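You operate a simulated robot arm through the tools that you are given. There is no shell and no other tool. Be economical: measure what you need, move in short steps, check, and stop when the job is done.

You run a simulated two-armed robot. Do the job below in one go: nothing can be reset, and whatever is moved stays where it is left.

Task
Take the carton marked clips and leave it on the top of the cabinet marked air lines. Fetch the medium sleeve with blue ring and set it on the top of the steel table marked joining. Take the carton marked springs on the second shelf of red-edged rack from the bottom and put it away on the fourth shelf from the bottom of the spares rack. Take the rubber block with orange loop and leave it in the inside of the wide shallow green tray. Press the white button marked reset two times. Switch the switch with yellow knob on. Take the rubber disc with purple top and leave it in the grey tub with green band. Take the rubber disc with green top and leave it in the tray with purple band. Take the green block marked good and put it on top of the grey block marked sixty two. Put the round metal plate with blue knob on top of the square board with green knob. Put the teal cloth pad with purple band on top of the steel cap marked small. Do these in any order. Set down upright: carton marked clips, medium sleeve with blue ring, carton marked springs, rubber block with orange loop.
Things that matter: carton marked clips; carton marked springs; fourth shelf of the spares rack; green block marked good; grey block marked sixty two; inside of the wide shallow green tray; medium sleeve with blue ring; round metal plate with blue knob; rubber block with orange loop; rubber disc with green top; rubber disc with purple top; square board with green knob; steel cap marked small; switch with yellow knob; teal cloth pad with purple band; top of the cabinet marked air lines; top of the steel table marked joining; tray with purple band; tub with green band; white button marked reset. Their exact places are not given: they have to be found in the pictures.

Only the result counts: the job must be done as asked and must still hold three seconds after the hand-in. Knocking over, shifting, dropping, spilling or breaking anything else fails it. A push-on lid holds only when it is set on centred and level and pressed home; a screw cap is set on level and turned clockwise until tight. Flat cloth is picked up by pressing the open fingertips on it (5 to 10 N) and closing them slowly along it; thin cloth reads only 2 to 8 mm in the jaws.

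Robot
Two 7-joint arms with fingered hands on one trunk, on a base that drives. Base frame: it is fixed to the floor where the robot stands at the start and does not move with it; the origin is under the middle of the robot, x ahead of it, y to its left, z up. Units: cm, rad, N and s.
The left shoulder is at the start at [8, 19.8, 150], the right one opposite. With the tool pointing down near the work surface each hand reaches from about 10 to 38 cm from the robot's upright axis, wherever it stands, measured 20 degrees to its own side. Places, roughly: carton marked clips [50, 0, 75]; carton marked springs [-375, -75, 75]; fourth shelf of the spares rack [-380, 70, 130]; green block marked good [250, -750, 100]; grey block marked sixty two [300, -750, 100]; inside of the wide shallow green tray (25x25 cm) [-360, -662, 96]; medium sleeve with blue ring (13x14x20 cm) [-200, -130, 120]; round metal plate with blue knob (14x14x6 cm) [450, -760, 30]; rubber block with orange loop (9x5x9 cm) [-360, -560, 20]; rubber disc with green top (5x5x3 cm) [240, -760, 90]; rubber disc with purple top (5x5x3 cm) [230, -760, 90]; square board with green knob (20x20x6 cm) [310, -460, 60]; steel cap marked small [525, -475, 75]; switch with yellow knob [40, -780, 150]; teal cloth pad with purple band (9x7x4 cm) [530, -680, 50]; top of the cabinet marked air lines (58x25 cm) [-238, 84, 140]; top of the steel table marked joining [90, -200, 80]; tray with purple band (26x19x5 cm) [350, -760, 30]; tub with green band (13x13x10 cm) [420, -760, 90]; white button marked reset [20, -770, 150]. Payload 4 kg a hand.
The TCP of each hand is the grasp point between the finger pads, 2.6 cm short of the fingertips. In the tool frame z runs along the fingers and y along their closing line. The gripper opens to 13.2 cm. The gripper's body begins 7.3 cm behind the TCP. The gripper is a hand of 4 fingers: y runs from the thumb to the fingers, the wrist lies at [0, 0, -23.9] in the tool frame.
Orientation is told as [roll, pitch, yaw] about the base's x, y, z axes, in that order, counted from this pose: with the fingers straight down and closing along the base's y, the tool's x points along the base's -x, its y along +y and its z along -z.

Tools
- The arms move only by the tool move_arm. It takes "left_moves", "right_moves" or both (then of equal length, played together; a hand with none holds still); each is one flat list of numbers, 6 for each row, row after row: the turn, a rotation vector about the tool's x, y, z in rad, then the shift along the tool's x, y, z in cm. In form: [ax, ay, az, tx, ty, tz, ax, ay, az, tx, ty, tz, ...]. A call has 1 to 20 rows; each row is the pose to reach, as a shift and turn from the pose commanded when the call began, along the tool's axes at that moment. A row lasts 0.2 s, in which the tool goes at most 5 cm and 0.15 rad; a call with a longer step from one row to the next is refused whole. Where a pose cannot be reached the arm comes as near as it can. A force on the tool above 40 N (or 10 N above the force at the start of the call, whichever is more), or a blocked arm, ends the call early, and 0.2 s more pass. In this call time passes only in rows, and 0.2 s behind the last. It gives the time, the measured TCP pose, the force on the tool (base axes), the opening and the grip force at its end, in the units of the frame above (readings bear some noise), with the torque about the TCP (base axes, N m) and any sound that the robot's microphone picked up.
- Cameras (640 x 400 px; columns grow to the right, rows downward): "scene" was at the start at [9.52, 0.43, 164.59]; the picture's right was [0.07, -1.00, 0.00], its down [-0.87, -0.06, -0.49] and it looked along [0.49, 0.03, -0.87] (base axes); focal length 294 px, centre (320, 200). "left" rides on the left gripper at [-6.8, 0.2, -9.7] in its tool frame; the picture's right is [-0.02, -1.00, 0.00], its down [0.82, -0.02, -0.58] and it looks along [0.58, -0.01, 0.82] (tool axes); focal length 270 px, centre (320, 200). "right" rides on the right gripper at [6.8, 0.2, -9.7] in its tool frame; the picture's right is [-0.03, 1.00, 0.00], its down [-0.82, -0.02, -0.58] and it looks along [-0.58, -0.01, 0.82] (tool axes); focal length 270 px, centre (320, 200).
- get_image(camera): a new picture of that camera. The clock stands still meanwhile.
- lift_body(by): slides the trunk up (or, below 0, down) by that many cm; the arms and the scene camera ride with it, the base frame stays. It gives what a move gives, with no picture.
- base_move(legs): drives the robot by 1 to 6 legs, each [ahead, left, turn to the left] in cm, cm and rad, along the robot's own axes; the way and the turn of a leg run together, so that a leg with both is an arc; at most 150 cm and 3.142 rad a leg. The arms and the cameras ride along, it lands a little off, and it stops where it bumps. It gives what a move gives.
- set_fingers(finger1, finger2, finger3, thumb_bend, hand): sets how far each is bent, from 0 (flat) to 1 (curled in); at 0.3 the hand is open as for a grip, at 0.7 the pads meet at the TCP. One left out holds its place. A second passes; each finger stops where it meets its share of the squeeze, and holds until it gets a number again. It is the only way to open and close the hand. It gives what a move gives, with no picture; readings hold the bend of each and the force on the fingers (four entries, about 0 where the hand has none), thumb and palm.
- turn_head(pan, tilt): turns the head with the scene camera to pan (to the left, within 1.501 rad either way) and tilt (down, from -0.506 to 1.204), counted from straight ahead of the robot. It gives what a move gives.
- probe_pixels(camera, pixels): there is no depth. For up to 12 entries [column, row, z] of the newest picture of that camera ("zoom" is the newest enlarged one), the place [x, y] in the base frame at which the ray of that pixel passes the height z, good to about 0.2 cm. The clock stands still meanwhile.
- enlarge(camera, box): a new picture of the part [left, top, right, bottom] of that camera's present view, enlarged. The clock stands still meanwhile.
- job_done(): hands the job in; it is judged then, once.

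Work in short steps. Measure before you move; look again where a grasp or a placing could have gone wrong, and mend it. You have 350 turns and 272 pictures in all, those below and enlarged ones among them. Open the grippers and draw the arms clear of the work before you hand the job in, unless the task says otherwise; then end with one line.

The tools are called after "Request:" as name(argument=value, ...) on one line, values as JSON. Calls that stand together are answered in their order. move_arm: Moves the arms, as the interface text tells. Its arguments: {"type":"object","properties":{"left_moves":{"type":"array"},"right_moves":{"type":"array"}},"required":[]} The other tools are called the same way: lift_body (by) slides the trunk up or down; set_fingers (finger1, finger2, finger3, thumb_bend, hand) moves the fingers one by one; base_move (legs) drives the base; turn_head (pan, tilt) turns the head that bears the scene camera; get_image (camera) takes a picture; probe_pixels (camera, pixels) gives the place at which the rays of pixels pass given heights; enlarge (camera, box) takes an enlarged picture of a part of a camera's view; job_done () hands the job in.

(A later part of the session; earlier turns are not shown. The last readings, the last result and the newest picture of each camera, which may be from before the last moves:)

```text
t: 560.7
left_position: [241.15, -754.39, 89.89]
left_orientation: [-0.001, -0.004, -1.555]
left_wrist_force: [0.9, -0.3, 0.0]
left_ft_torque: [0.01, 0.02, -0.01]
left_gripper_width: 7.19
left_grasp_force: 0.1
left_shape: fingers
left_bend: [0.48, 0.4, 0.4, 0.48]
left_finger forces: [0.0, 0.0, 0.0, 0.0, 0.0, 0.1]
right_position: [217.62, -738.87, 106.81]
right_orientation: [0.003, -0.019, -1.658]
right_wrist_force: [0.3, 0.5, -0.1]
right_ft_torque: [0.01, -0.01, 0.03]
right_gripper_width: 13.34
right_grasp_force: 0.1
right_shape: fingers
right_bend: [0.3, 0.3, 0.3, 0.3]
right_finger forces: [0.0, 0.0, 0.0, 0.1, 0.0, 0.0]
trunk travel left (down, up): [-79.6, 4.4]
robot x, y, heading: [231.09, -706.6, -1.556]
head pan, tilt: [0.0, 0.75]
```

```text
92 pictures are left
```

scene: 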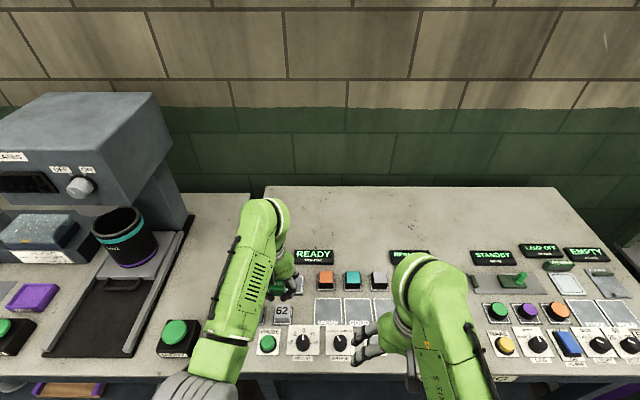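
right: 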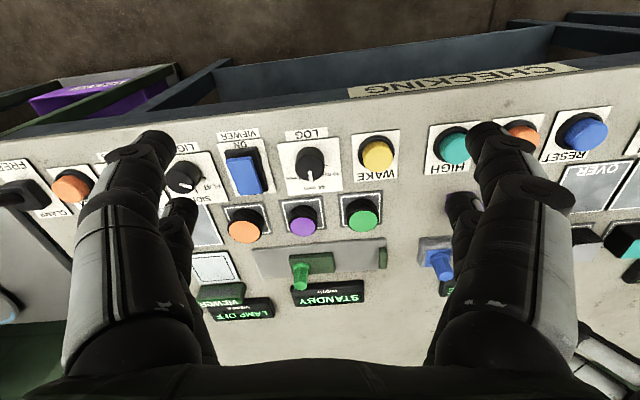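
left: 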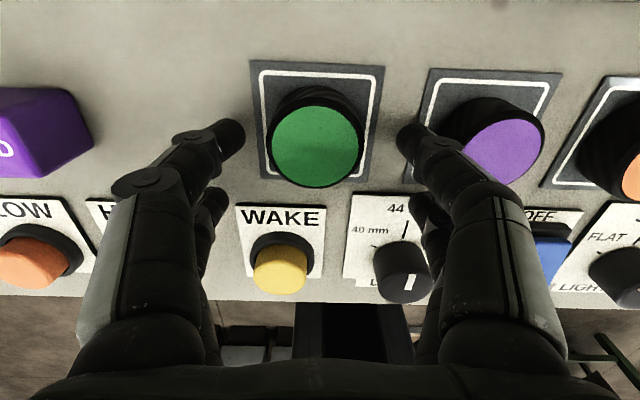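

Request:
set_fingers(hand="left", finger1=0.64, thumb_bend=0.64)

Request:
move_arm(left_moves=[0, 0, 0, 0, 0, -1, 0, 0, 0, 0, 0, -4, 0, 0, 0, 0, 0, -8, 0, 0, 0, 0, 0, -11])

Request:
get_image(camera="left")

```text
t: 561.7
left_position: [241.08, -754.53, 89.84]
left_orientation: [-0.002, -0.002, -1.555]
left_wrist_force: [0.2, 0.0, -0.2]
left_ft_torque: [-0.01, 0.0, -0.04]
left_gripper_width: 4.04
left_grasp_force: 6.0
left_shape: fingers
left_bend: [0.57, 0.4, 0.4, 0.61]
left_finger forces: [5.9, 0.0, 0.0, 0.1, 5.7, 0.0]
right_position: [217.72, -738.97, 106.83]
right_orientation: [0.002, -0.019, -1.659]
right_wrist_force: [-0.1, 0.4, -0.6]
right_ft_torque: [0.01, 0.02, 0.01]
right_gripper_width: 13.35
right_grasp_force: 0.0
right_shape: fingers
right_bend: [0.3, 0.3, 0.3, 0.3]
right_finger forces: [0.0, 0.1, 0.1, 0.0, 0.0, 0.0]
trunk travel left (down, up): [-79.6, 4.4]
robot x, y, heading: [231.47, -706.85, -1.556]
head pan, tilt: [0.0, 0.75]
```

```text
t: 562.7
left_position: [241.22, -754.41, 101.03]
left_orientation: [-0.001, -0.002, -1.556]
left_wrist_force: [0.3, 0.3, -0.5]
left_ft_torque: [-0.02, -0.02, 0.02]
left_gripper_width: 4.03
left_grasp_force: 6.3
left_shape: fingers
left_bend: [0.57, 0.4, 0.4, 0.61]
left_finger forces: [5.8, 0.0, 0.1, 0.0, 5.6, 0.0]
right_position: [217.66, -738.83, 106.71]
right_orientation: [0.004, -0.02, -1.658]
right_wrist_force: [-0.5, -0.4, 0.1]
right_ft_torque: [-0.03, 0.0, 0.0]
right_gripper_width: 13.29
right_grasp_force: 0.1
right_shape: fingers
right_bend: [0.3, 0.3, 0.3, 0.3]
right_finger forces: [0.0, 0.0, 0.1, 0.0, 0.0, 0.1]
trunk travel left (down, up): [-79.6, 4.4]
robot x, y, heading: [231.52, -706.75, -1.559]
head pan, tilt: [0.0, 0.75]
```

```text
91 pictures are left
```

left: 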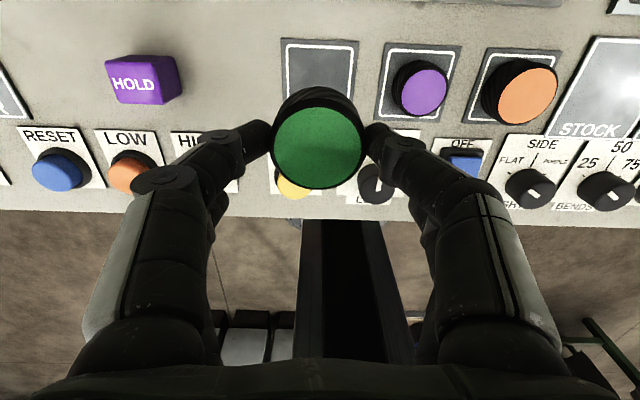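

Green disc held in the left hand. Now the purple one with the right hand: shift left 15 and extend the right arm.

Request:
base_move(legs=[[0, 15.2, 0]])

Request:
set_fingers(hand="right", finger1=0.48, finger2=0.38, finger3=0.38, thumb_bend=0.48)

Request:
move_arm(right_moves=[0, 0, -0.04, -4.7, 0, 0.5, 0, 0, -0.087, -9.4, 0, 2, 0, 0, -0.087, -14, 0, 4, 0, 0, -0.087, -18.8, 0, 5.5])

Request:
get_image(camera="right")

```text
t: 564.1
left_position: [256.18, -754.25, 100.87]
left_orientation: [0.001, -0.002, -1.555]
left_wrist_force: [-0.9, -0.5, -0.2]
left_ft_torque: [0.02, 0.0, -0.01]
left_gripper_width: 4.04
left_grasp_force: 5.6
left_shape: fingers
left_bend: [0.57, 0.4, 0.4, 0.61]
left_finger forces: [5.7, 0.0, 0.0, 0.0, 5.6, 0.0]
right_position: [232.56, -738.71, 106.67]
right_orientation: [0.005, -0.016, -1.658]
right_wrist_force: [-0.5, -0.6, -0.3]
right_ft_torque: [-0.01, -0.04, 0.0]
right_gripper_width: 13.33
right_grasp_force: 0.2
right_shape: fingers
right_bend: [0.3, 0.3, 0.3, 0.3]
right_finger forces: [0.1, 0.1, 0.0, 0.1, 0.0, 0.1]
trunk travel left (down, up): [-79.6, 4.4]
robot x, y, heading: [246.59, -706.38, -1.561]
head pan, tilt: [0.0, 0.75]
```

```text
t: 565.1
left_position: [256.52, -754.29, 100.94]
left_orientation: [-0.001, -0.005, -1.554]
left_wrist_force: [0.3, 1.0, -1.2]
left_ft_torque: [0.01, 0.07, 0.0]
left_gripper_width: 4.06
left_grasp_force: 5.6
left_shape: fingers
left_bend: [0.57, 0.4, 0.4, 0.61]
left_finger forces: [5.7, 0.0, 0.0, 0.0, 5.7, 0.1]
right_position: [232.88, -738.58, 106.72]
right_orientation: [0.003, -0.019, -1.659]
right_wrist_force: [0.0, 0.9, -0.3]
right_ft_torque: [0.04, 0.01, 0.05]
right_gripper_width: 7.33
right_grasp_force: 0.1
right_shape: fingers
right_bend: [0.48, 0.38, 0.38, 0.48]
right_finger forces: [0.0, 0.1, 0.0, 0.1, 0.1, 0.0]
trunk travel left (down, up): [-79.6, 4.4]
robot x, y, heading: [246.8, -706.38, -1.557]
head pan, tilt: [0.0, 0.75]
```

```text
refused: row 3 steps farther than a row can; nothing moved
```

```text
90 pictures are left
```

right: 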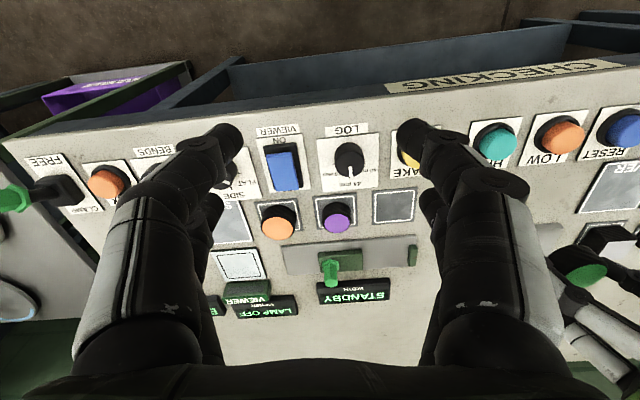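

Request:
move_arm(right_moves=[0, 0, -0.04, -4.5, 0, 0.5, 0, 0, -0.087, -9, 0, 1.5, 0, 0, -0.087, -13.5, 0, 3, 0, 0, -0.087, -18, 0, 4.5, 0, 0, -0.087, -18.8, 0, 6])

Request:
get_image(camera="right")

Request:
probe_pixels(camera="right", pixels=[[320, 200, 88]])

```text
t: 566.3
left_position: [256.43, -754.34, 100.9]
left_orientation: [-0.002, -0.002, -1.555]
left_wrist_force: [0.2, 0.9, -0.5]
left_ft_torque: [0.02, 0.0, -0.01]
left_gripper_width: 4.03
left_grasp_force: 6.2
left_shape: fingers
left_bend: [0.57, 0.4, 0.4, 0.61]
left_finger forces: [5.7, 0.0, 0.1, 0.0, 5.7, 0.0]
right_position: [231.14, -757.68, 101.14]
right_orientation: [0.0, -0.017, -1.571]
right_wrist_force: [-0.9, -0.1, -0.6]
right_ft_torque: [-0.03, -0.01, -0.02]
right_gripper_width: 7.32
right_grasp_force: 0.1
right_shape: fingers
right_bend: [0.48, 0.38, 0.38, 0.48]
right_finger forces: [0.1, 0.0, 0.0, 0.1, 0.0, 0.0]
trunk travel left (down, up): [-79.6, 4.4]
robot x, y, heading: [246.92, -706.47, -1.558]
head pan, tilt: [0.0, 0.75]
```

```text
89 pictures are left
```

right: 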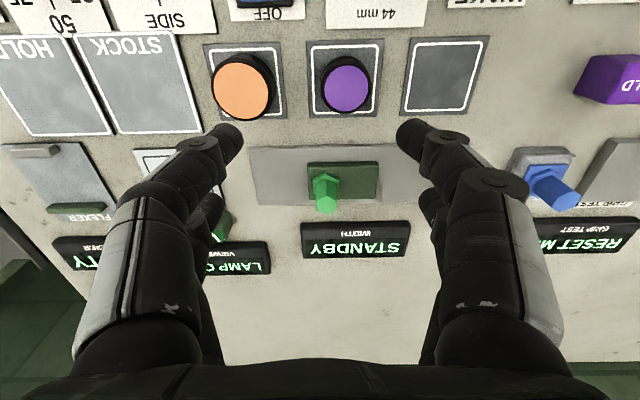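

```text
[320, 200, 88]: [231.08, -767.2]
```

Request:
probe_pixels(camera="right", pixels=[[346, 86, 87.8], [322, 86, 87.8], [370, 86, 87.8], [346, 110, 87.8], [325, 205, 90], [325, 178, 90]])

```text
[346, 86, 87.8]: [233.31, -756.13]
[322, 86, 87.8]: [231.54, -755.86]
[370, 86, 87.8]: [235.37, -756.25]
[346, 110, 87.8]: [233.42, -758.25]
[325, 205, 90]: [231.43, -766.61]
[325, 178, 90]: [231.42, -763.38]
```

Request:
move_arm(right_moves=[0, 0, 0, 0, 2.2, 3.5, 0, 0, 0, 0, 2.2, 7.5, 0, 0, 0, 0, 2.2, 11.2])

Request:
get_image(camera="right")

```text
t: 567.1
left_position: [256.34, -754.23, 100.95]
left_orientation: [0.0, -0.003, -1.555]
left_wrist_force: [0.3, -0.8, -0.6]
left_ft_torque: [0.03, 0.0, 0.01]
left_gripper_width: 4.06
left_grasp_force: 5.0
left_shape: fingers
left_bend: [0.57, 0.4, 0.4, 0.61]
left_finger forces: [5.7, 0.0, 0.0, 0.0, 5.7, 0.1]
right_position: [233.42, -757.66, 90.06]
right_orientation: [0.002, -0.021, -1.571]
right_wrist_force: [-0.4, 0.5, 0.4]
right_ft_torque: [0.0, 0.04, 0.01]
right_gripper_width: 7.33
right_grasp_force: 0.0
right_shape: fingers
right_bend: [0.48, 0.38, 0.38, 0.48]
right_finger forces: [0.0, 0.0, 0.1, 0.0, 0.1, 0.1]
trunk travel left (down, up): [-79.6, 4.4]
robot x, y, heading: [246.69, -706.32, -1.559]
head pan, tilt: [0.0, 0.75]
```

```text
88 pictures are left
```

right: 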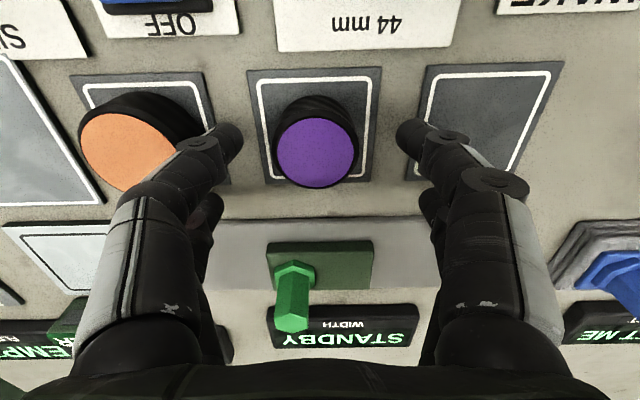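

Request:
set_fingers(hand="right", finger1=0.64, thumb_bend=0.64)

Request:
move_arm(right_moves=[0, 0, 0, 0, 0, -1, 0, 0, 0, 0, 0, -4, 0, 0, 0, 0, 0, -8, 0, 0, 0, 0, 0, -12])

Request:
get_image(camera="right")

Request:
turn_head(pan=0.9, tilt=0.5)

Request:
get_image(camera="scene")

```text
t: 568.1
left_position: [256.32, -754.19, 100.94]
left_orientation: [-0.002, -0.004, -1.554]
left_wrist_force: [0.6, -0.5, -0.6]
left_ft_torque: [0.04, 0.0, 0.02]
left_gripper_width: 4.05
left_grasp_force: 5.6
left_shape: fingers
left_bend: [0.57, 0.4, 0.4, 0.61]
left_finger forces: [5.7, 0.0, 0.0, 0.0, 5.6, 0.0]
right_position: [233.43, -757.52, 89.93]
right_orientation: [0.0, -0.016, -1.572]
right_wrist_force: [-0.9, 0.1, -0.5]
right_ft_torque: [-0.03, 0.0, -0.02]
right_gripper_width: 3.61
right_grasp_force: 4.3
right_shape: fingers
right_bend: [0.58, 0.38, 0.38, 0.61]
right_finger forces: [4.6, 0.0, 0.1, 0.1, 4.7, 0.1]
trunk travel left (down, up): [-79.6, 4.4]
robot x, y, heading: [246.26, -706.5, -1.556]
head pan, tilt: [0.0, 0.75]
```

```text
t: 569.1
left_position: [256.32, -754.23, 100.89]
left_orientation: [-0.001, -0.004, -1.556]
left_wrist_force: [0.6, 0.2, -0.3]
left_ft_torque: [0.0, 0.0, 0.0]
left_gripper_width: 4.05
left_grasp_force: 5.0
left_shape: fingers
left_bend: [0.57, 0.4, 0.4, 0.61]
left_finger forces: [5.7, 0.1, 0.0, 0.0, 5.8, 0.1]
right_position: [233.41, -757.48, 101.9]
right_orientation: [0.002, -0.017, -1.571]
right_wrist_force: [-0.1, 0.1, 0.7]
right_ft_torque: [-0.01, -0.02, 0.02]
right_gripper_width: 3.6
right_grasp_force: 4.1
right_shape: fingers
right_bend: [0.58, 0.38, 0.38, 0.61]
right_finger forces: [4.5, 0.1, 0.2, 0.0, 4.5, 0.0]
trunk travel left (down, up): [-79.6, 4.4]
robot x, y, heading: [246.86, -706.82, -1.561]
head pan, tilt: [0.0, 0.75]
```

```text
87 pictures are left
```

right: 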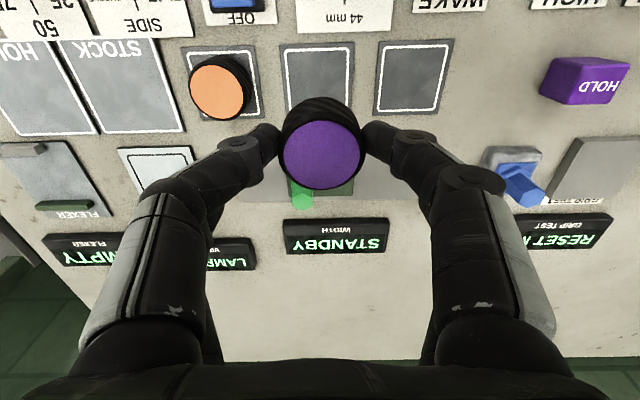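

```text
t: 570.3
left_position: [256.38, -754.25, 100.92]
left_orientation: [-0.002, -0.004, -1.554]
left_wrist_force: [0.0, -0.5, -0.4]
left_ft_torque: [0.01, 0.0, 0.01]
left_gripper_width: 4.05
left_grasp_force: 5.0
left_shape: fingers
left_bend: [0.57, 0.4, 0.4, 0.61]
left_finger forces: [5.7, 0.1, 0.0, 0.0, 5.7, 0.0]
right_position: [233.34, -757.45, 101.86]
right_orientation: [-0.001, -0.017, -1.57]
right_wrist_force: [-0.4, -0.2, -0.4]
right_ft_torque: [0.0, -0.03, -0.03]
right_gripper_width: 3.61
right_grasp_force: 4.7
right_shape: fingers
right_bend: [0.58, 0.38, 0.38, 0.61]
right_finger forces: [4.6, 0.1, 0.1, 0.1, 4.5, 0.0]
trunk travel left (down, up): [-79.6, 4.4]
robot x, y, heading: [246.48, -706.79, -1.556]
head pan, tilt: [0.901, 0.499]
```

```text
86 pictures are left
```

scene: 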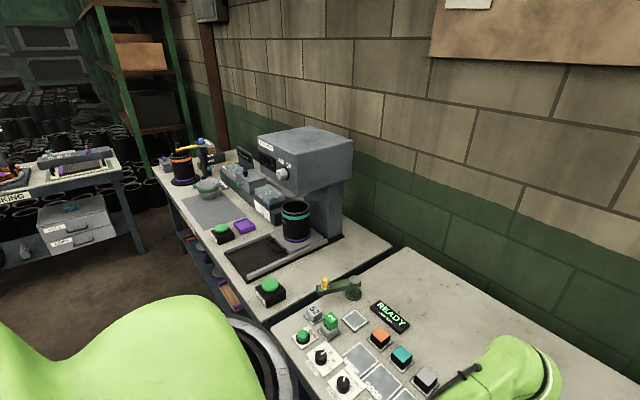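

Request:
base_move(legs=[[-30, 0, 0], [0, 135, 0]])

Request:
turn_head(pan=0.1, tilt=0.7)

Request:
get_image(camera="scene")

```text
t: 578.7
left_position: [391.47, -723.88, 100.99]
left_orientation: [0.001, -0.004, -1.564]
left_wrist_force: [0.7, 0.3, 0.3]
left_ft_torque: [0.01, 0.0, -0.01]
left_gripper_width: 4.03
left_grasp_force: 5.9
left_shape: fingers
left_bend: [0.57, 0.4, 0.4, 0.61]
left_finger forces: [5.6, 0.0, 0.0, 0.1, 5.7, 0.1]
right_position: [368.44, -726.83, 102.07]
right_orientation: [0.002, -0.018, -1.583]
right_wrist_force: [0.0, 0.1, -0.7]
right_ft_torque: [-0.01, 0.02, 0.0]
right_gripper_width: 3.62
right_grasp_force: 4.4
right_shape: fingers
right_bend: [0.58, 0.38, 0.38, 0.61]
right_finger forces: [4.6, 0.0, 0.1, 0.0, 4.6, 0.1]
trunk travel left (down, up): [-79.6, 4.4]
robot x, y, heading: [381.64, -676.08, -1.568]
head pan, tilt: [0.901, 0.499]
```

```text
t: 579.8
left_position: [391.55, -723.77, 100.86]
left_orientation: [-0.003, -0.003, -1.565]
left_wrist_force: [-0.3, 0.7, -0.3]
left_ft_torque: [-0.01, 0.0, 0.03]
left_gripper_width: 4.02
left_grasp_force: 6.1
left_shape: fingers
left_bend: [0.57, 0.4, 0.4, 0.61]
left_finger forces: [5.6, 0.1, 0.1, 0.0, 5.8, 0.1]
right_position: [368.53, -726.72, 101.98]
right_orientation: [-0.001, -0.019, -1.58]
right_wrist_force: [0.0, -0.9, -0.6]
right_ft_torque: [0.0, -0.01, -0.03]
right_gripper_width: 3.6
right_grasp_force: 4.6
right_shape: fingers
right_bend: [0.58, 0.38, 0.38, 0.61]
right_finger forces: [4.5, 0.1, 0.1, 0.0, 4.5, 0.0]
trunk travel left (down, up): [-79.6, 4.4]
robot x, y, heading: [382.31, -675.91, -1.566]
head pan, tilt: [0.099, 0.7]
```

```text
85 pictures are left
```

scene: 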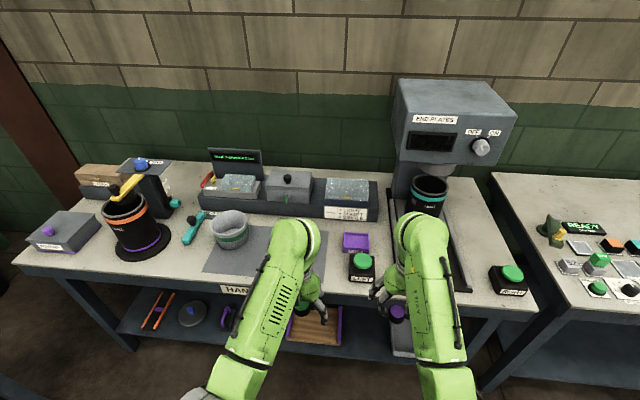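

Request:
enlarge(camera="scene", box=[150, 190, 290, 300])

Request:
probe_pixels(camera="scene", pixels=[[213, 222, 93], [250, 222, 93], [231, 213, 93], [231, 232, 93], [231, 249, 84], [100, 274, 84], [500, 305, 84]])

```text
3.64 times, centred on (220, 245) of scene
```

zoom: 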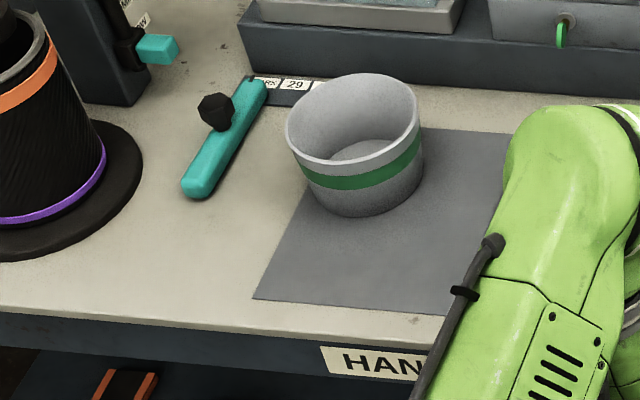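

```text
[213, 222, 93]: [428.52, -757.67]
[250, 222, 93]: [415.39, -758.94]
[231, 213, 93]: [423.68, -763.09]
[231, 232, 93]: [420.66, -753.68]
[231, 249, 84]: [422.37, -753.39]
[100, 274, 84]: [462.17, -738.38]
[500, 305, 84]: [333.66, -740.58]
```

Tub rim centre ≈(422,-758.5), rim z≈94. I pull the left hand back, then bring the right hand (purple disc) over the tub.

Request:
move_arm(left_moves=[0, 0, 0, 4, 0, 0, 0, 0, 0, 8, 0, 0, 0, 0, 0, 12, 0, 0, 0, 0, 0, 16, 0, 0, 0, 0, 0, 20, 0, 0])

Request:
set_fingers(hand="right", finger2=0.57, finger3=0.57)

Request:
base_move(legs=[[0, 53.5, 0], [32, 0, 0]])

Request:
get_image(camera="right")

```text
t: 581.0
left_position: [391.35, -703.58, 100.96]
left_orientation: [-0.002, -0.006, -1.564]
left_wrist_force: [0.5, -0.4, -0.5]
left_ft_torque: [-0.02, 0.01, 0.06]
left_gripper_width: 4.04
left_grasp_force: 5.6
left_shape: fingers
left_bend: [0.57, 0.4, 0.4, 0.61]
left_finger forces: [5.6, 0.0, 0.0, 0.0, 5.6, 0.0]
right_position: [368.61, -726.66, 102.14]
right_orientation: [-0.001, -0.019, -1.58]
right_wrist_force: [-0.4, 0.4, 0.3]
right_ft_torque: [0.0, -0.03, 0.0]
right_gripper_width: 3.61
right_grasp_force: 3.9
right_shape: fingers
right_bend: [0.58, 0.38, 0.38, 0.61]
right_finger forces: [4.5, 0.1, 0.0, 0.0, 4.5, 0.0]
trunk travel left (down, up): [-79.6, 4.4]
robot x, y, heading: [382.29, -675.93, -1.564]
head pan, tilt: [0.099, 0.7]
```

```text
t: 582.0
left_position: [391.31, -703.66, 100.87]
left_orientation: [-0.001, -0.001, -1.565]
left_wrist_force: [0.2, -0.3, -0.6]
left_ft_torque: [0.0, -0.03, -0.01]
left_gripper_width: 4.02
left_grasp_force: 5.4
left_shape: fingers
left_bend: [0.57, 0.4, 0.4, 0.61]
left_finger forces: [5.6, 0.1, 0.0, 0.0, 5.6, 0.0]
right_position: [368.61, -726.84, 101.99]
right_orientation: [0.001, -0.018, -1.581]
right_wrist_force: [0.3, 0.4, -1.2]
right_ft_torque: [-0.02, 0.0, 0.01]
right_gripper_width: 3.6
right_grasp_force: 4.5
right_shape: fingers
right_bend: [0.58, 0.56, 0.56, 0.61]
right_finger forces: [4.5, 0.0, 0.0, 0.1, 4.4, 0.1]
trunk travel left (down, up): [-79.6, 4.4]
robot x, y, heading: [382.28, -675.99, -1.569]
head pan, tilt: [0.099, 0.7]
```

```text
t: 586.9
left_position: [445.26, -734.91, 101.03]
left_orientation: [-0.002, -0.005, -1.561]
left_wrist_force: [0.1, 0.3, -0.6]
left_ft_torque: [-0.02, -0.01, 0.02]
left_gripper_width: 4.04
left_grasp_force: 5.3
left_shape: fingers
left_bend: [0.57, 0.4, 0.4, 0.61]
left_finger forces: [5.6, 0.0, 0.0, 0.1, 5.6, 0.1]
right_position: [422.55, -758.07, 102.04]
right_orientation: [0.0, -0.021, -1.579]
right_wrist_force: [-0.2, -0.5, -0.1]
right_ft_torque: [-0.04, 0.01, 0.0]
right_gripper_width: 3.6
right_grasp_force: 4.9
right_shape: fingers
right_bend: [0.58, 0.56, 0.56, 0.61]
right_finger forces: [4.5, 0.0, 0.1, 0.0, 4.5, 0.0]
trunk travel left (down, up): [-79.6, 4.4]
robot x, y, heading: [436.25, -707.48, -1.564]
head pan, tilt: [0.099, 0.7]
```

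```text
83 pictures are left
```

right: 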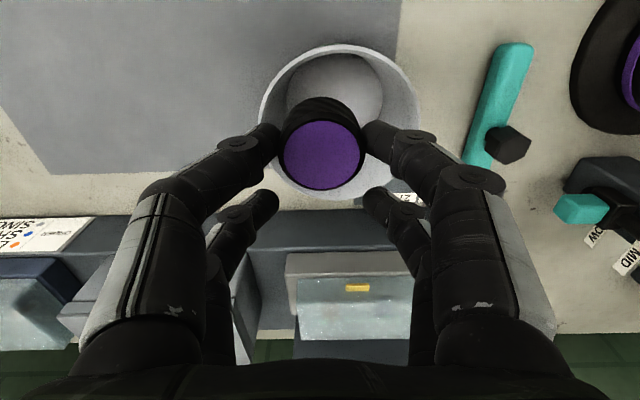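

Request:
probe_pixels(camera="right", pixels=[[260, 122, 93], [420, 122, 93], [340, 46, 93], [340, 200, 93], [340, 120, 93]])

```text
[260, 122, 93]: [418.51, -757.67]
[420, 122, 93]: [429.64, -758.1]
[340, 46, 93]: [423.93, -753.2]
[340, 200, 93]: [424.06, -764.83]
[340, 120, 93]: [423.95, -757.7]
```

Request:
move_arm(right_moves=[0, 0, 0, -0.4, 0.8, 2, 0, 0, 0, -0.7, 1.45, 4, 0, 0, 0, -0.7, 1.45, 7.5])

Request:
get_image(camera="right")

```text
t: 587.6
left_position: [445.28, -735.21, 100.89]
left_orientation: [-0.001, -0.002, -1.564]
left_wrist_force: [-0.1, -0.3, -0.8]
left_ft_torque: [0.03, -0.01, 0.01]
left_gripper_width: 4.03
left_grasp_force: 5.4
left_shape: fingers
left_bend: [0.57, 0.4, 0.4, 0.61]
left_finger forces: [5.6, 0.0, 0.0, 0.0, 5.7, 0.0]
right_position: [423.95, -759.17, 94.49]
right_orientation: [0.003, -0.019, -1.58]
right_wrist_force: [0.1, -0.3, -0.9]
right_ft_torque: [-0.03, -0.02, 0.04]
right_gripper_width: 3.6
right_grasp_force: 4.4
right_shape: fingers
right_bend: [0.58, 0.56, 0.56, 0.61]
right_finger forces: [4.5, 0.0, 0.1, 0.0, 4.6, 0.1]
trunk travel left (down, up): [-79.6, 4.4]
robot x, y, heading: [436.14, -707.31, -1.567]
head pan, tilt: [0.099, 0.7]
```

```text
82 pictures are left
```

right: 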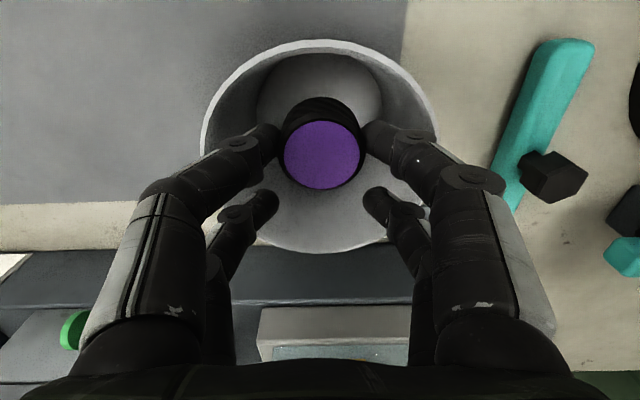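

Request:
move_arm(right_moves=[0, 0, 0, -0.0, 0, 1.5])

Request:
set_fingers(hand="right", finger1=0.52, thumb_bend=0.54)

Request:
move_arm(right_moves=[0, 0, 0, 0, 0, -3, 0, 0, 0, 0, 0, -7, 0, 0, 0, 0, 0, -11])

Request:
get_image(camera="right")

```text
t: 588.0
left_position: [445.33, -735.16, 100.84]
left_orientation: [-0.001, -0.003, -1.562]
left_wrist_force: [-0.2, -0.1, 0.0]
left_ft_torque: [0.0, 0.01, -0.02]
left_gripper_width: 4.05
left_grasp_force: 5.9
left_shape: fingers
left_bend: [0.57, 0.4, 0.4, 0.61]
left_finger forces: [5.6, 0.0, 0.1, 0.0, 5.6, 0.0]
right_position: [423.85, -759.17, 92.92]
right_orientation: [0.001, -0.02, -1.579]
right_wrist_force: [-0.2, 0.6, -0.7]
right_ft_torque: [0.01, -0.01, 0.02]
right_gripper_width: 3.6
right_grasp_force: 4.6
right_shape: fingers
right_bend: [0.58, 0.56, 0.56, 0.61]
right_finger forces: [4.6, 0.0, 0.0, 0.0, 4.6, 0.1]
trunk travel left (down, up): [-79.6, 4.4]
robot x, y, heading: [436.1, -707.07, -1.564]
head pan, tilt: [0.099, 0.7]
```

```text
t: 589.0
left_position: [445.19, -735.12, 100.99]
left_orientation: [-0.003, -0.002, -1.561]
left_wrist_force: [0.6, 0.8, -0.8]
left_ft_torque: [-0.01, -0.02, 0.0]
left_gripper_width: 4.05
left_grasp_force: 6.4
left_shape: fingers
left_bend: [0.57, 0.4, 0.4, 0.61]
left_finger forces: [5.6, 0.0, 0.0, 0.0, 5.7, 0.1]
right_position: [423.88, -759.17, 92.91]
right_orientation: [-0.001, -0.018, -1.578]
right_wrist_force: [-0.2, -0.4, -0.3]
right_ft_torque: [0.02, 0.02, -0.02]
right_gripper_width: 5.52
right_grasp_force: 0.0
right_shape: fingers
right_bend: [0.52, 0.56, 0.56, 0.54]
right_finger forces: [0.1, 0.1, 0.1, 0.0, 0.0, 0.0]
trunk travel left (down, up): [-79.6, 4.4]
robot x, y, heading: [436.39, -707.11, -1.569]
head pan, tilt: [0.099, 0.7]
```

```text
t: 589.9
left_position: [445.29, -735.14, 100.82]
left_orientation: [-0.002, -0.003, -1.562]
left_wrist_force: [0.0, -0.3, -1.6]
left_ft_torque: [-0.02, 0.0, 0.0]
left_gripper_width: 4.04
left_grasp_force: 5.9
left_shape: fingers
left_bend: [0.57, 0.4, 0.4, 0.61]
left_finger forces: [5.6, 0.1, 0.0, 0.0, 5.7, 0.0]
right_position: [423.93, -758.8, 103.98]
right_orientation: [0.0, -0.018, -1.576]
right_wrist_force: [-0.1, 0.2, -0.2]
right_ft_torque: [0.0, 0.01, 0.03]
right_gripper_width: 5.5
right_grasp_force: 0.1
right_shape: fingers
right_bend: [0.52, 0.56, 0.56, 0.54]
right_finger forces: [0.1, 0.0, 0.0, 0.0, 0.1, 0.0]
trunk travel left (down, up): [-79.6, 4.4]
robot x, y, heading: [435.9, -707.51, -1.564]
head pan, tilt: [0.099, 0.7]
```

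```text
81 pictures are left
```

right: 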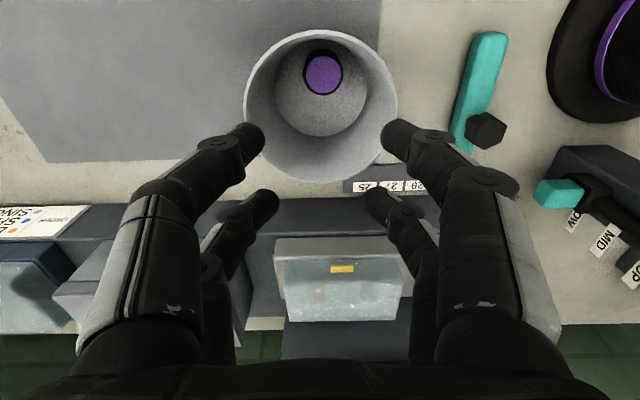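

Purple disc is in the tub. Next the tray with purple band on the lower shelf: I back off, move right and lower to look.

Request:
base_move(legs=[[-38, 0, 0], [0, -90, 0]])

Request:
lift_body(by=-40)

Request:
turn_head(pan=0.0, tilt=0.6)

Request:
get_image(camera="scene")

```text
t: 596.6
left_position: [355.05, -697.77, 100.91]
left_orientation: [-0.001, -0.004, -1.561]
left_wrist_force: [-0.2, 0.0, -1.2]
left_ft_torque: [0.0, 0.01, 0.02]
left_gripper_width: 4.03
left_grasp_force: 5.0
left_shape: fingers
left_bend: [0.57, 0.4, 0.4, 0.61]
left_finger forces: [5.6, 0.2, 0.0, 0.0, 5.6, 0.0]
right_position: [333.72, -721.56, 104.01]
right_orientation: [0.001, -0.018, -1.58]
right_wrist_force: [0.1, 0.0, 0.0]
right_ft_torque: [0.03, 0.05, 0.01]
right_gripper_width: 5.52
right_grasp_force: 0.1
right_shape: fingers
right_bend: [0.52, 0.56, 0.56, 0.54]
right_finger forces: [0.1, 0.0, 0.0, 0.0, 0.0, 0.0]
trunk travel left (down, up): [-79.6, 4.4]
robot x, y, heading: [345.73, -669.69, -1.564]
head pan, tilt: [0.099, 0.7]
```

```text
t: 600.4
left_position: [354.88, -697.78, 60.8]
left_orientation: [-0.003, -0.003, -1.562]
left_wrist_force: [0.2, -0.4, -0.7]
left_ft_torque: [0.01, -0.02, -0.02]
left_gripper_width: 4.04
left_grasp_force: 5.6
left_shape: fingers
left_bend: [0.57, 0.4, 0.4, 0.61]
left_finger forces: [5.6, 0.0, 0.0, 0.1, 5.6, 0.0]
right_position: [333.63, -721.52, 63.99]
right_orientation: [0.0, -0.018, -1.579]
right_wrist_force: [-0.2, 0.4, 0.2]
right_ft_torque: [-0.03, 0.03, 0.0]
right_gripper_width: 5.56
right_grasp_force: 0.0
right_shape: fingers
right_bend: [0.52, 0.56, 0.56, 0.54]
right_finger forces: [0.0, 0.0, 0.1, 0.1, 0.0, 0.0]
trunk travel left (down, up): [-39.6, 44.4]
robot x, y, heading: [345.61, -669.67, -1.566]
head pan, tilt: [0.099, 0.7]
```

```text
t: 601.1
left_position: [354.9, -697.8, 60.94]
left_orientation: [-0.002, -0.004, -1.562]
left_wrist_force: [0.2, -1.0, -0.7]
left_ft_torque: [0.0, 0.03, 0.02]
left_gripper_width: 4.04
left_grasp_force: 5.8
left_shape: fingers
left_bend: [0.57, 0.4, 0.4, 0.61]
left_finger forces: [5.6, 0.0, 0.1, 0.0, 5.6, 0.0]
right_position: [333.5, -721.58, 64.03]
right_orientation: [0.0, -0.02, -1.578]
right_wrist_force: [0.1, -0.1, 0.3]
right_ft_torque: [-0.04, 0.01, -0.01]
right_gripper_width: 5.54
right_grasp_force: 0.0
right_shape: fingers
right_bend: [0.52, 0.56, 0.56, 0.54]
right_finger forces: [0.0, 0.0, 0.1, 0.1, 0.1, 0.0]
trunk travel left (down, up): [-39.6, 44.4]
robot x, y, heading: [345.9, -670.1, -1.561]
head pan, tilt: [0.0, 0.6]
```

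```text
80 pictures are left
```

scene: 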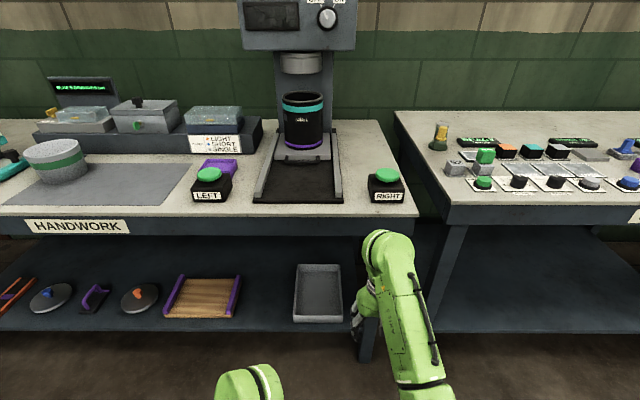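

Request:
enlarge(camera="scene", box=[150, 240, 360, 350])

Request:
probe_pixels(camera="scene", pixels=[[298, 264, 35], [341, 265, 35], [292, 321, 31], [342, 321, 31], [203, 298, 30], [48, 297, 30], [318, 330, 28], [140, 297, 30]])

```text
3.05 times, centred on (255, 295) of scene
```

zoom: 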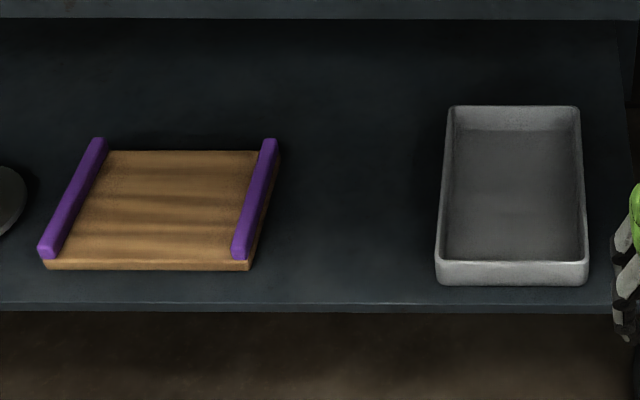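

```text
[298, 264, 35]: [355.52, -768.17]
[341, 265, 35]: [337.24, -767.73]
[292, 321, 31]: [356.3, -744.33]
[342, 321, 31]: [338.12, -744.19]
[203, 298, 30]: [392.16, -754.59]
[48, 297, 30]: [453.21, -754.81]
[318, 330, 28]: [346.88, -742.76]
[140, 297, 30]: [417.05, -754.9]
```

The grey 19×25 tray at (347,-756) fits the stated size and place; I'll check for the purple band up close. I pitch the left hand forward and lower.

Request:
move_arm(left_moves=[0, -0.13, 0, -3.2, 0, -2.3, 0, -0.26, 0, -6.4, 0, -4.6, 0, -0.39, 0, -9.6, 0, -6.9, 0, -0.52, 0, -12.8, 0, -9.2, 0, -0.65, 0, -16, 0, -11.5, 0, -0.78, 0, -19.2, 0, -13.8, 0, -0.9, 0, -22, 0, -16])

Request:
move_arm(right_moves=[0, 0, 0, 4, 0, 0, 0, 0, 0, 8, 0, 0, 0, 0, 0, 12, 0, 0])

Request:
lift_body(by=-33)

Request:
get_image(camera="left")

```text
t: 602.7
left_position: [355.01, -719.63, 76.88]
left_orientation: [-0.003, -0.904, -1.564]
left_wrist_force: [0.5, -0.3, -0.9]
left_ft_torque: [0.05, 0.0, -0.04]
left_gripper_width: 4.05
left_grasp_force: 5.5
left_shape: fingers
left_bend: [0.57, 0.4, 0.4, 0.61]
left_finger forces: [5.6, 0.0, 0.0, 0.0, 5.7, 0.0]
right_position: [333.48, -721.56, 64.02]
right_orientation: [0.0, -0.018, -1.578]
right_wrist_force: [0.5, -0.7, 0.1]
right_ft_torque: [-0.01, -0.01, 0.0]
right_gripper_width: 5.52
right_grasp_force: 0.1
right_shape: fingers
right_bend: [0.52, 0.56, 0.56, 0.54]
right_finger forces: [0.1, 0.1, 0.0, 0.0, 0.0, 0.0]
trunk travel left (down, up): [-39.6, 44.4]
robot x, y, heading: [345.96, -670.03, -1.559]
head pan, tilt: [0.0, 0.6]
```

```text
t: 603.5
left_position: [355.09, -719.56, 77.03]
left_orientation: [-0.002, -0.904, -1.562]
left_wrist_force: [0.1, 0.3, -0.3]
left_ft_torque: [0.0, -0.02, -0.02]
left_gripper_width: 4.06
left_grasp_force: 5.7
left_shape: fingers
left_bend: [0.57, 0.4, 0.4, 0.61]
left_finger forces: [5.6, 0.0, 0.1, 0.0, 5.5, 0.0]
right_position: [333.72, -709.39, 63.82]
right_orientation: [0.002, -0.022, -1.577]
right_wrist_force: [-0.2, 0.2, 0.8]
right_ft_torque: [-0.02, -0.03, 0.0]
right_gripper_width: 5.51
right_grasp_force: 0.0
right_shape: fingers
right_bend: [0.52, 0.56, 0.56, 0.54]
right_finger forces: [0.1, 0.1, 0.0, 0.0, 0.1, 0.1]
trunk travel left (down, up): [-39.6, 44.4]
robot x, y, heading: [345.49, -669.75, -1.562]
head pan, tilt: [0.0, 0.6]
```

```text
t: 606.8
left_position: [355.13, -719.61, 43.92]
left_orientation: [-0.001, -0.903, -1.563]
left_wrist_force: [-0.1, -0.4, -0.5]
left_ft_torque: [-0.02, 0.01, 0.0]
left_gripper_width: 4.03
left_grasp_force: 5.6
left_shape: fingers
left_bend: [0.57, 0.4, 0.4, 0.61]
left_finger forces: [5.6, 0.0, 0.1, 0.0, 5.5, 0.0]
right_position: [333.71, -709.56, 30.76]
right_orientation: [0.001, -0.02, -1.577]
right_wrist_force: [1.0, 0.1, 0.7]
right_ft_torque: [0.01, -0.01, 0.0]
right_gripper_width: 5.51
right_grasp_force: 0.1
right_shape: fingers
right_bend: [0.52, 0.56, 0.56, 0.54]
right_finger forces: [0.0, 0.0, 0.0, 0.1, 0.0, 0.1]
trunk travel left (down, up): [-6.6, 77.4]
robot x, y, heading: [345.57, -669.83, -1.565]
head pan, tilt: [0.0, 0.6]
```

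```text
78 pictures are left
```

left: 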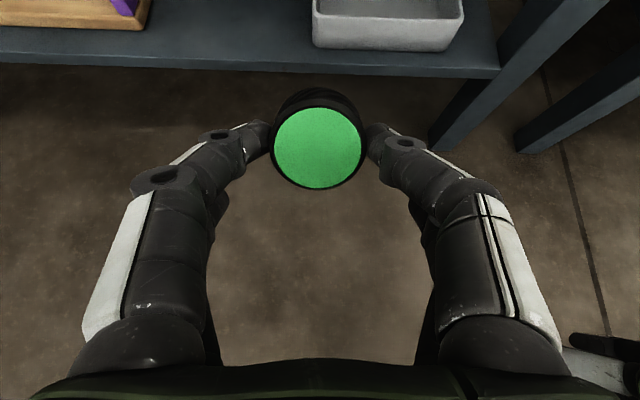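

I don't yet see a purple band on the grey tray; I move in for a closer look into it.

Request:
base_move(legs=[[0, -8, 0], [20, 0, 0]])

Request:
get_image(camera="left")

Request:
turn_head(pan=0.2, tilt=0.4)

Request:
get_image(camera="scene")

```text
t: 609.0
left_position: [347.03, -739.7, 43.96]
left_orientation: [-0.001, -0.903, -1.558]
left_wrist_force: [-0.7, 0.5, -0.4]
left_ft_torque: [0.02, 0.01, 0.03]
left_gripper_width: 4.02
left_grasp_force: 5.3
left_shape: fingers
left_bend: [0.57, 0.4, 0.4, 0.61]
left_finger forces: [5.5, 0.0, 0.0, 0.0, 5.6, 0.0]
right_position: [325.84, -729.64, 30.76]
right_orientation: [-0.001, -0.018, -1.578]
right_wrist_force: [0.3, 0.2, -0.1]
right_ft_torque: [0.0, 0.03, 0.01]
right_gripper_width: 5.53
right_grasp_force: 0.1
right_shape: fingers
right_bend: [0.52, 0.56, 0.56, 0.54]
right_finger forces: [0.1, 0.0, 0.1, 0.0, 0.0, 0.0]
trunk travel left (down, up): [-6.6, 77.4]
robot x, y, heading: [337.86, -689.88, -1.567]
head pan, tilt: [0.0, 0.6]
```

```text
77 pictures are left
```

left: 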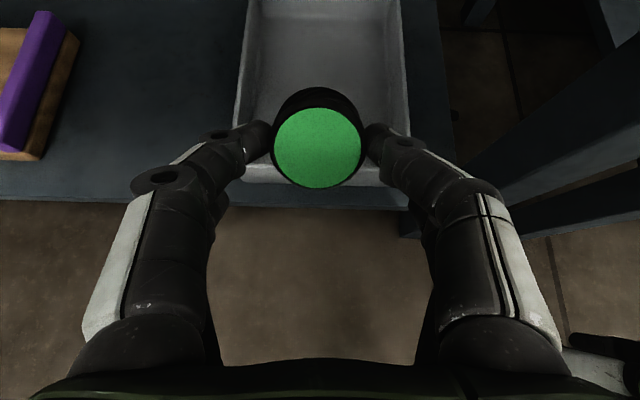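

```text
t: 609.7
left_position: [347.08, -739.65, 43.86]
left_orientation: [-0.002, -0.902, -1.563]
left_wrist_force: [-0.4, 0.2, -0.9]
left_ft_torque: [0.03, -0.02, 0.03]
left_gripper_width: 4.03
left_grasp_force: 5.3
left_shape: fingers
left_bend: [0.57, 0.4, 0.4, 0.61]
left_finger forces: [5.6, 0.1, 0.1, 0.1, 5.6, 0.0]
right_position: [325.76, -729.59, 30.71]
right_orientation: [0.0, -0.017, -1.579]
right_wrist_force: [0.3, -1.1, -0.1]
right_ft_torque: [-0.01, -0.02, -0.03]
right_gripper_width: 5.53
right_grasp_force: 0.1
right_shape: fingers
right_bend: [0.52, 0.56, 0.56, 0.54]
right_finger forces: [0.0, 0.0, 0.0, 0.0, 0.0, 0.1]
trunk travel left (down, up): [-6.6, 77.4]
robot x, y, heading: [337.83, -690.16, -1.569]
head pan, tilt: [0.201, 0.4]
```

```text
76 pictures are left
```

scene: 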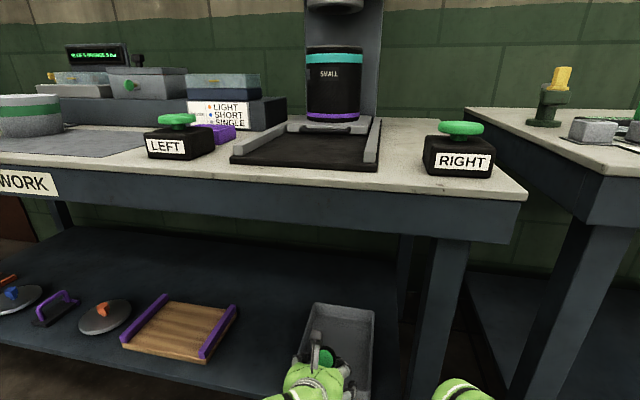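

Request:
enlarge(camera="scene", box=[70, 260, 270, 390])

Request:
probe_pixels(camera="scene", pixels=[[163, 298, 31], [236, 307, 31], [121, 350, 28], [202, 362, 28], [316, 303, 35], [374, 310, 35], [295, 352, 33]])

```text
3.08 times, centred on (170, 325) of scene
```

zoom: 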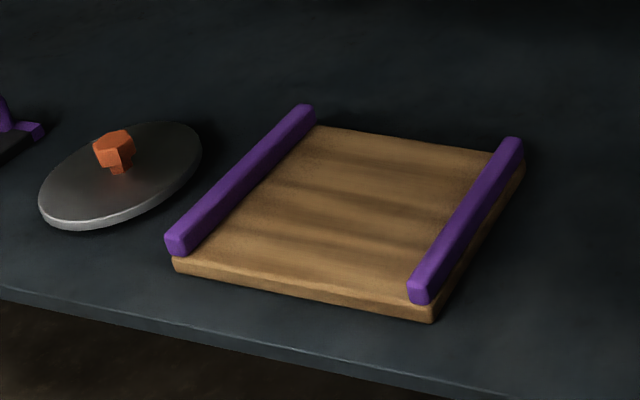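

```text
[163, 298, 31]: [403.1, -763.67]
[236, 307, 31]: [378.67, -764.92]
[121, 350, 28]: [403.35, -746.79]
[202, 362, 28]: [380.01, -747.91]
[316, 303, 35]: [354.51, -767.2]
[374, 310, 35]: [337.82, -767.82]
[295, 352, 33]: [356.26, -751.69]
```

Request:
get_image(camera="right")

Request:
enlarge(camera="left", box=[200, 0, 460, 220])

```text
74 pictures are left
```

right: 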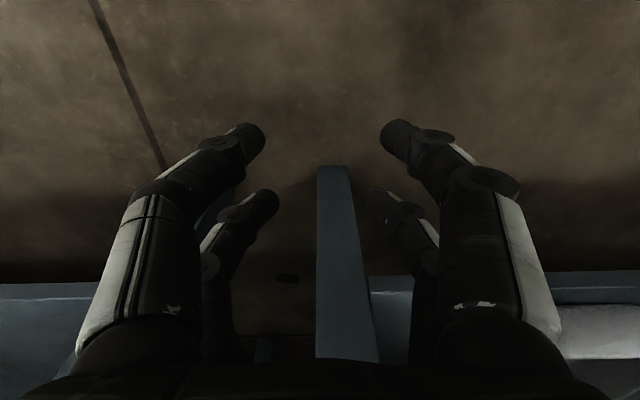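

```text
1.82 times, centred on (330, 110) of left
```

zoom: 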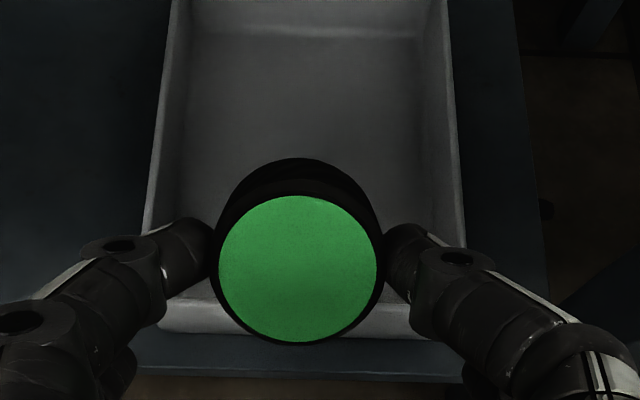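

Other grey trays here carry a coloured band on one outer wall, so this one's band may face away. I move left to view its side walls.

Request:
base_move(legs=[[-22, 0, 0], [0, 75, 0]])

Request:
turn_head(pan=-0.7, tilt=0.4)

Request:
get_image(camera="scene")

```text
t: 615.1
left_position: [421.41, -717.58, 43.98]
left_orientation: [-0.003, -0.903, -1.568]
left_wrist_force: [0.1, -0.6, -0.9]
left_ft_torque: [0.0, 0.0, -0.01]
left_gripper_width: 4.0
left_grasp_force: 5.1
left_shape: fingers
left_bend: [0.57, 0.4, 0.4, 0.61]
left_finger forces: [5.7, 0.1, 0.1, 0.0, 5.5, 0.0]
right_position: [400.08, -707.4, 30.68]
right_orientation: [-0.001, -0.019, -1.585]
right_wrist_force: [0.0, 0.2, 0.8]
right_ft_torque: [-0.02, -0.02, 0.01]
right_gripper_width: 5.55
right_grasp_force: 0.0
right_shape: fingers
right_bend: [0.52, 0.56, 0.56, 0.54]
right_finger forces: [0.1, 0.0, 0.0, 0.0, 0.0, 0.0]
trunk travel left (down, up): [-6.6, 77.4]
robot x, y, heading: [412.78, -667.73, -1.566]
head pan, tilt: [0.201, 0.4]
```

```text
t: 616.3
left_position: [421.35, -717.53, 43.95]
left_orientation: [-0.004, -0.902, -1.568]
left_wrist_force: [0.1, -0.9, -0.9]
left_ft_torque: [0.01, 0.0, 0.02]
left_gripper_width: 4.04
left_grasp_force: 5.6
left_shape: fingers
left_bend: [0.57, 0.4, 0.4, 0.61]
left_finger forces: [5.5, 0.0, 0.1, 0.0, 5.6, 0.0]
right_position: [400.14, -707.32, 30.7]
right_orientation: [0.001, -0.017, -1.584]
right_wrist_force: [-0.2, 0.3, 0.2]
right_ft_torque: [-0.02, 0.05, 0.01]
right_gripper_width: 5.53
right_grasp_force: 0.1
right_shape: fingers
right_bend: [0.52, 0.56, 0.56, 0.54]
right_finger forces: [0.1, 0.0, 0.0, 0.1, 0.1, 0.0]
trunk travel left (down, up): [-6.6, 77.4]
robot x, y, heading: [412.06, -667.76, -1.574]
head pan, tilt: [-0.7, 0.4]
```

```text
72 pictures are left
```

scene: 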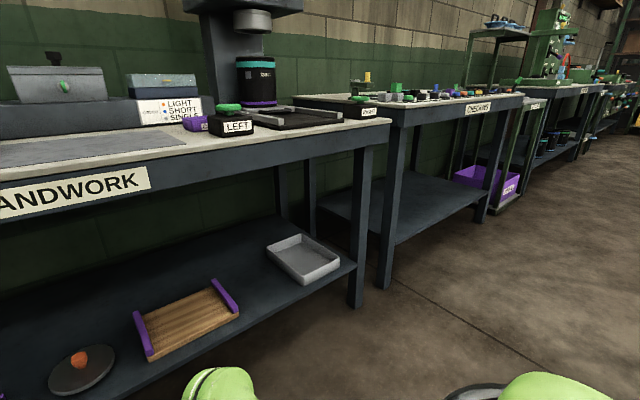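

All other place hints are exact to 10 cm, so [350,-760,30] must be the grey tray (its band on the hidden rear wall). I return and bring the disc over it.

Request:
base_move(legs=[[0, -74, 0], [36, 0, 0]])

Request:
get_image(camera="left")

```text
t: 622.1
left_position: [348.03, -751.25, 44.13]
left_orientation: [-0.001, -0.908, -1.568]
left_wrist_force: [-0.3, 0.5, -0.8]
left_ft_torque: [-0.01, 0.0, 0.0]
left_gripper_width: 4.04
left_grasp_force: 5.3
left_shape: fingers
left_bend: [0.57, 0.4, 0.4, 0.61]
left_finger forces: [5.6, 0.1, 0.1, 0.0, 5.6, 0.1]
right_position: [327.09, -740.58, 30.7]
right_orientation: [0.0, -0.017, -1.574]
right_wrist_force: [0.3, -1.0, 0.4]
right_ft_torque: [0.03, 0.03, 0.01]
right_gripper_width: 5.55
right_grasp_force: 0.0
right_shape: fingers
right_bend: [0.52, 0.56, 0.56, 0.54]
right_finger forces: [0.0, 0.0, 0.1, 0.0, 0.0, 0.0]
trunk travel left (down, up): [-6.6, 77.4]
robot x, y, heading: [338.99, -701.5, -1.578]
head pan, tilt: [-0.7, 0.4]
stopped in leg 2: the robot was blocked; the commanded pose is now the measured one
```

```text
71 pictures are left
```

left: 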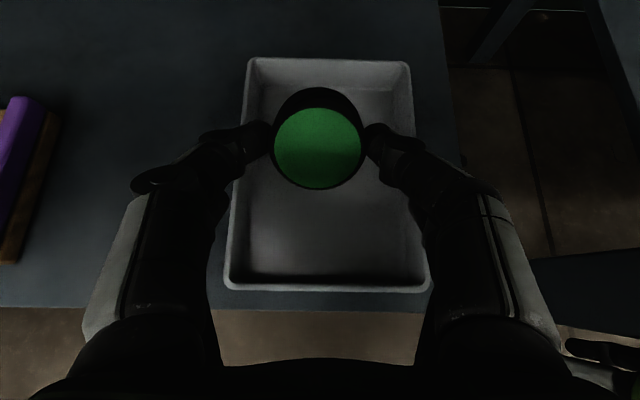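

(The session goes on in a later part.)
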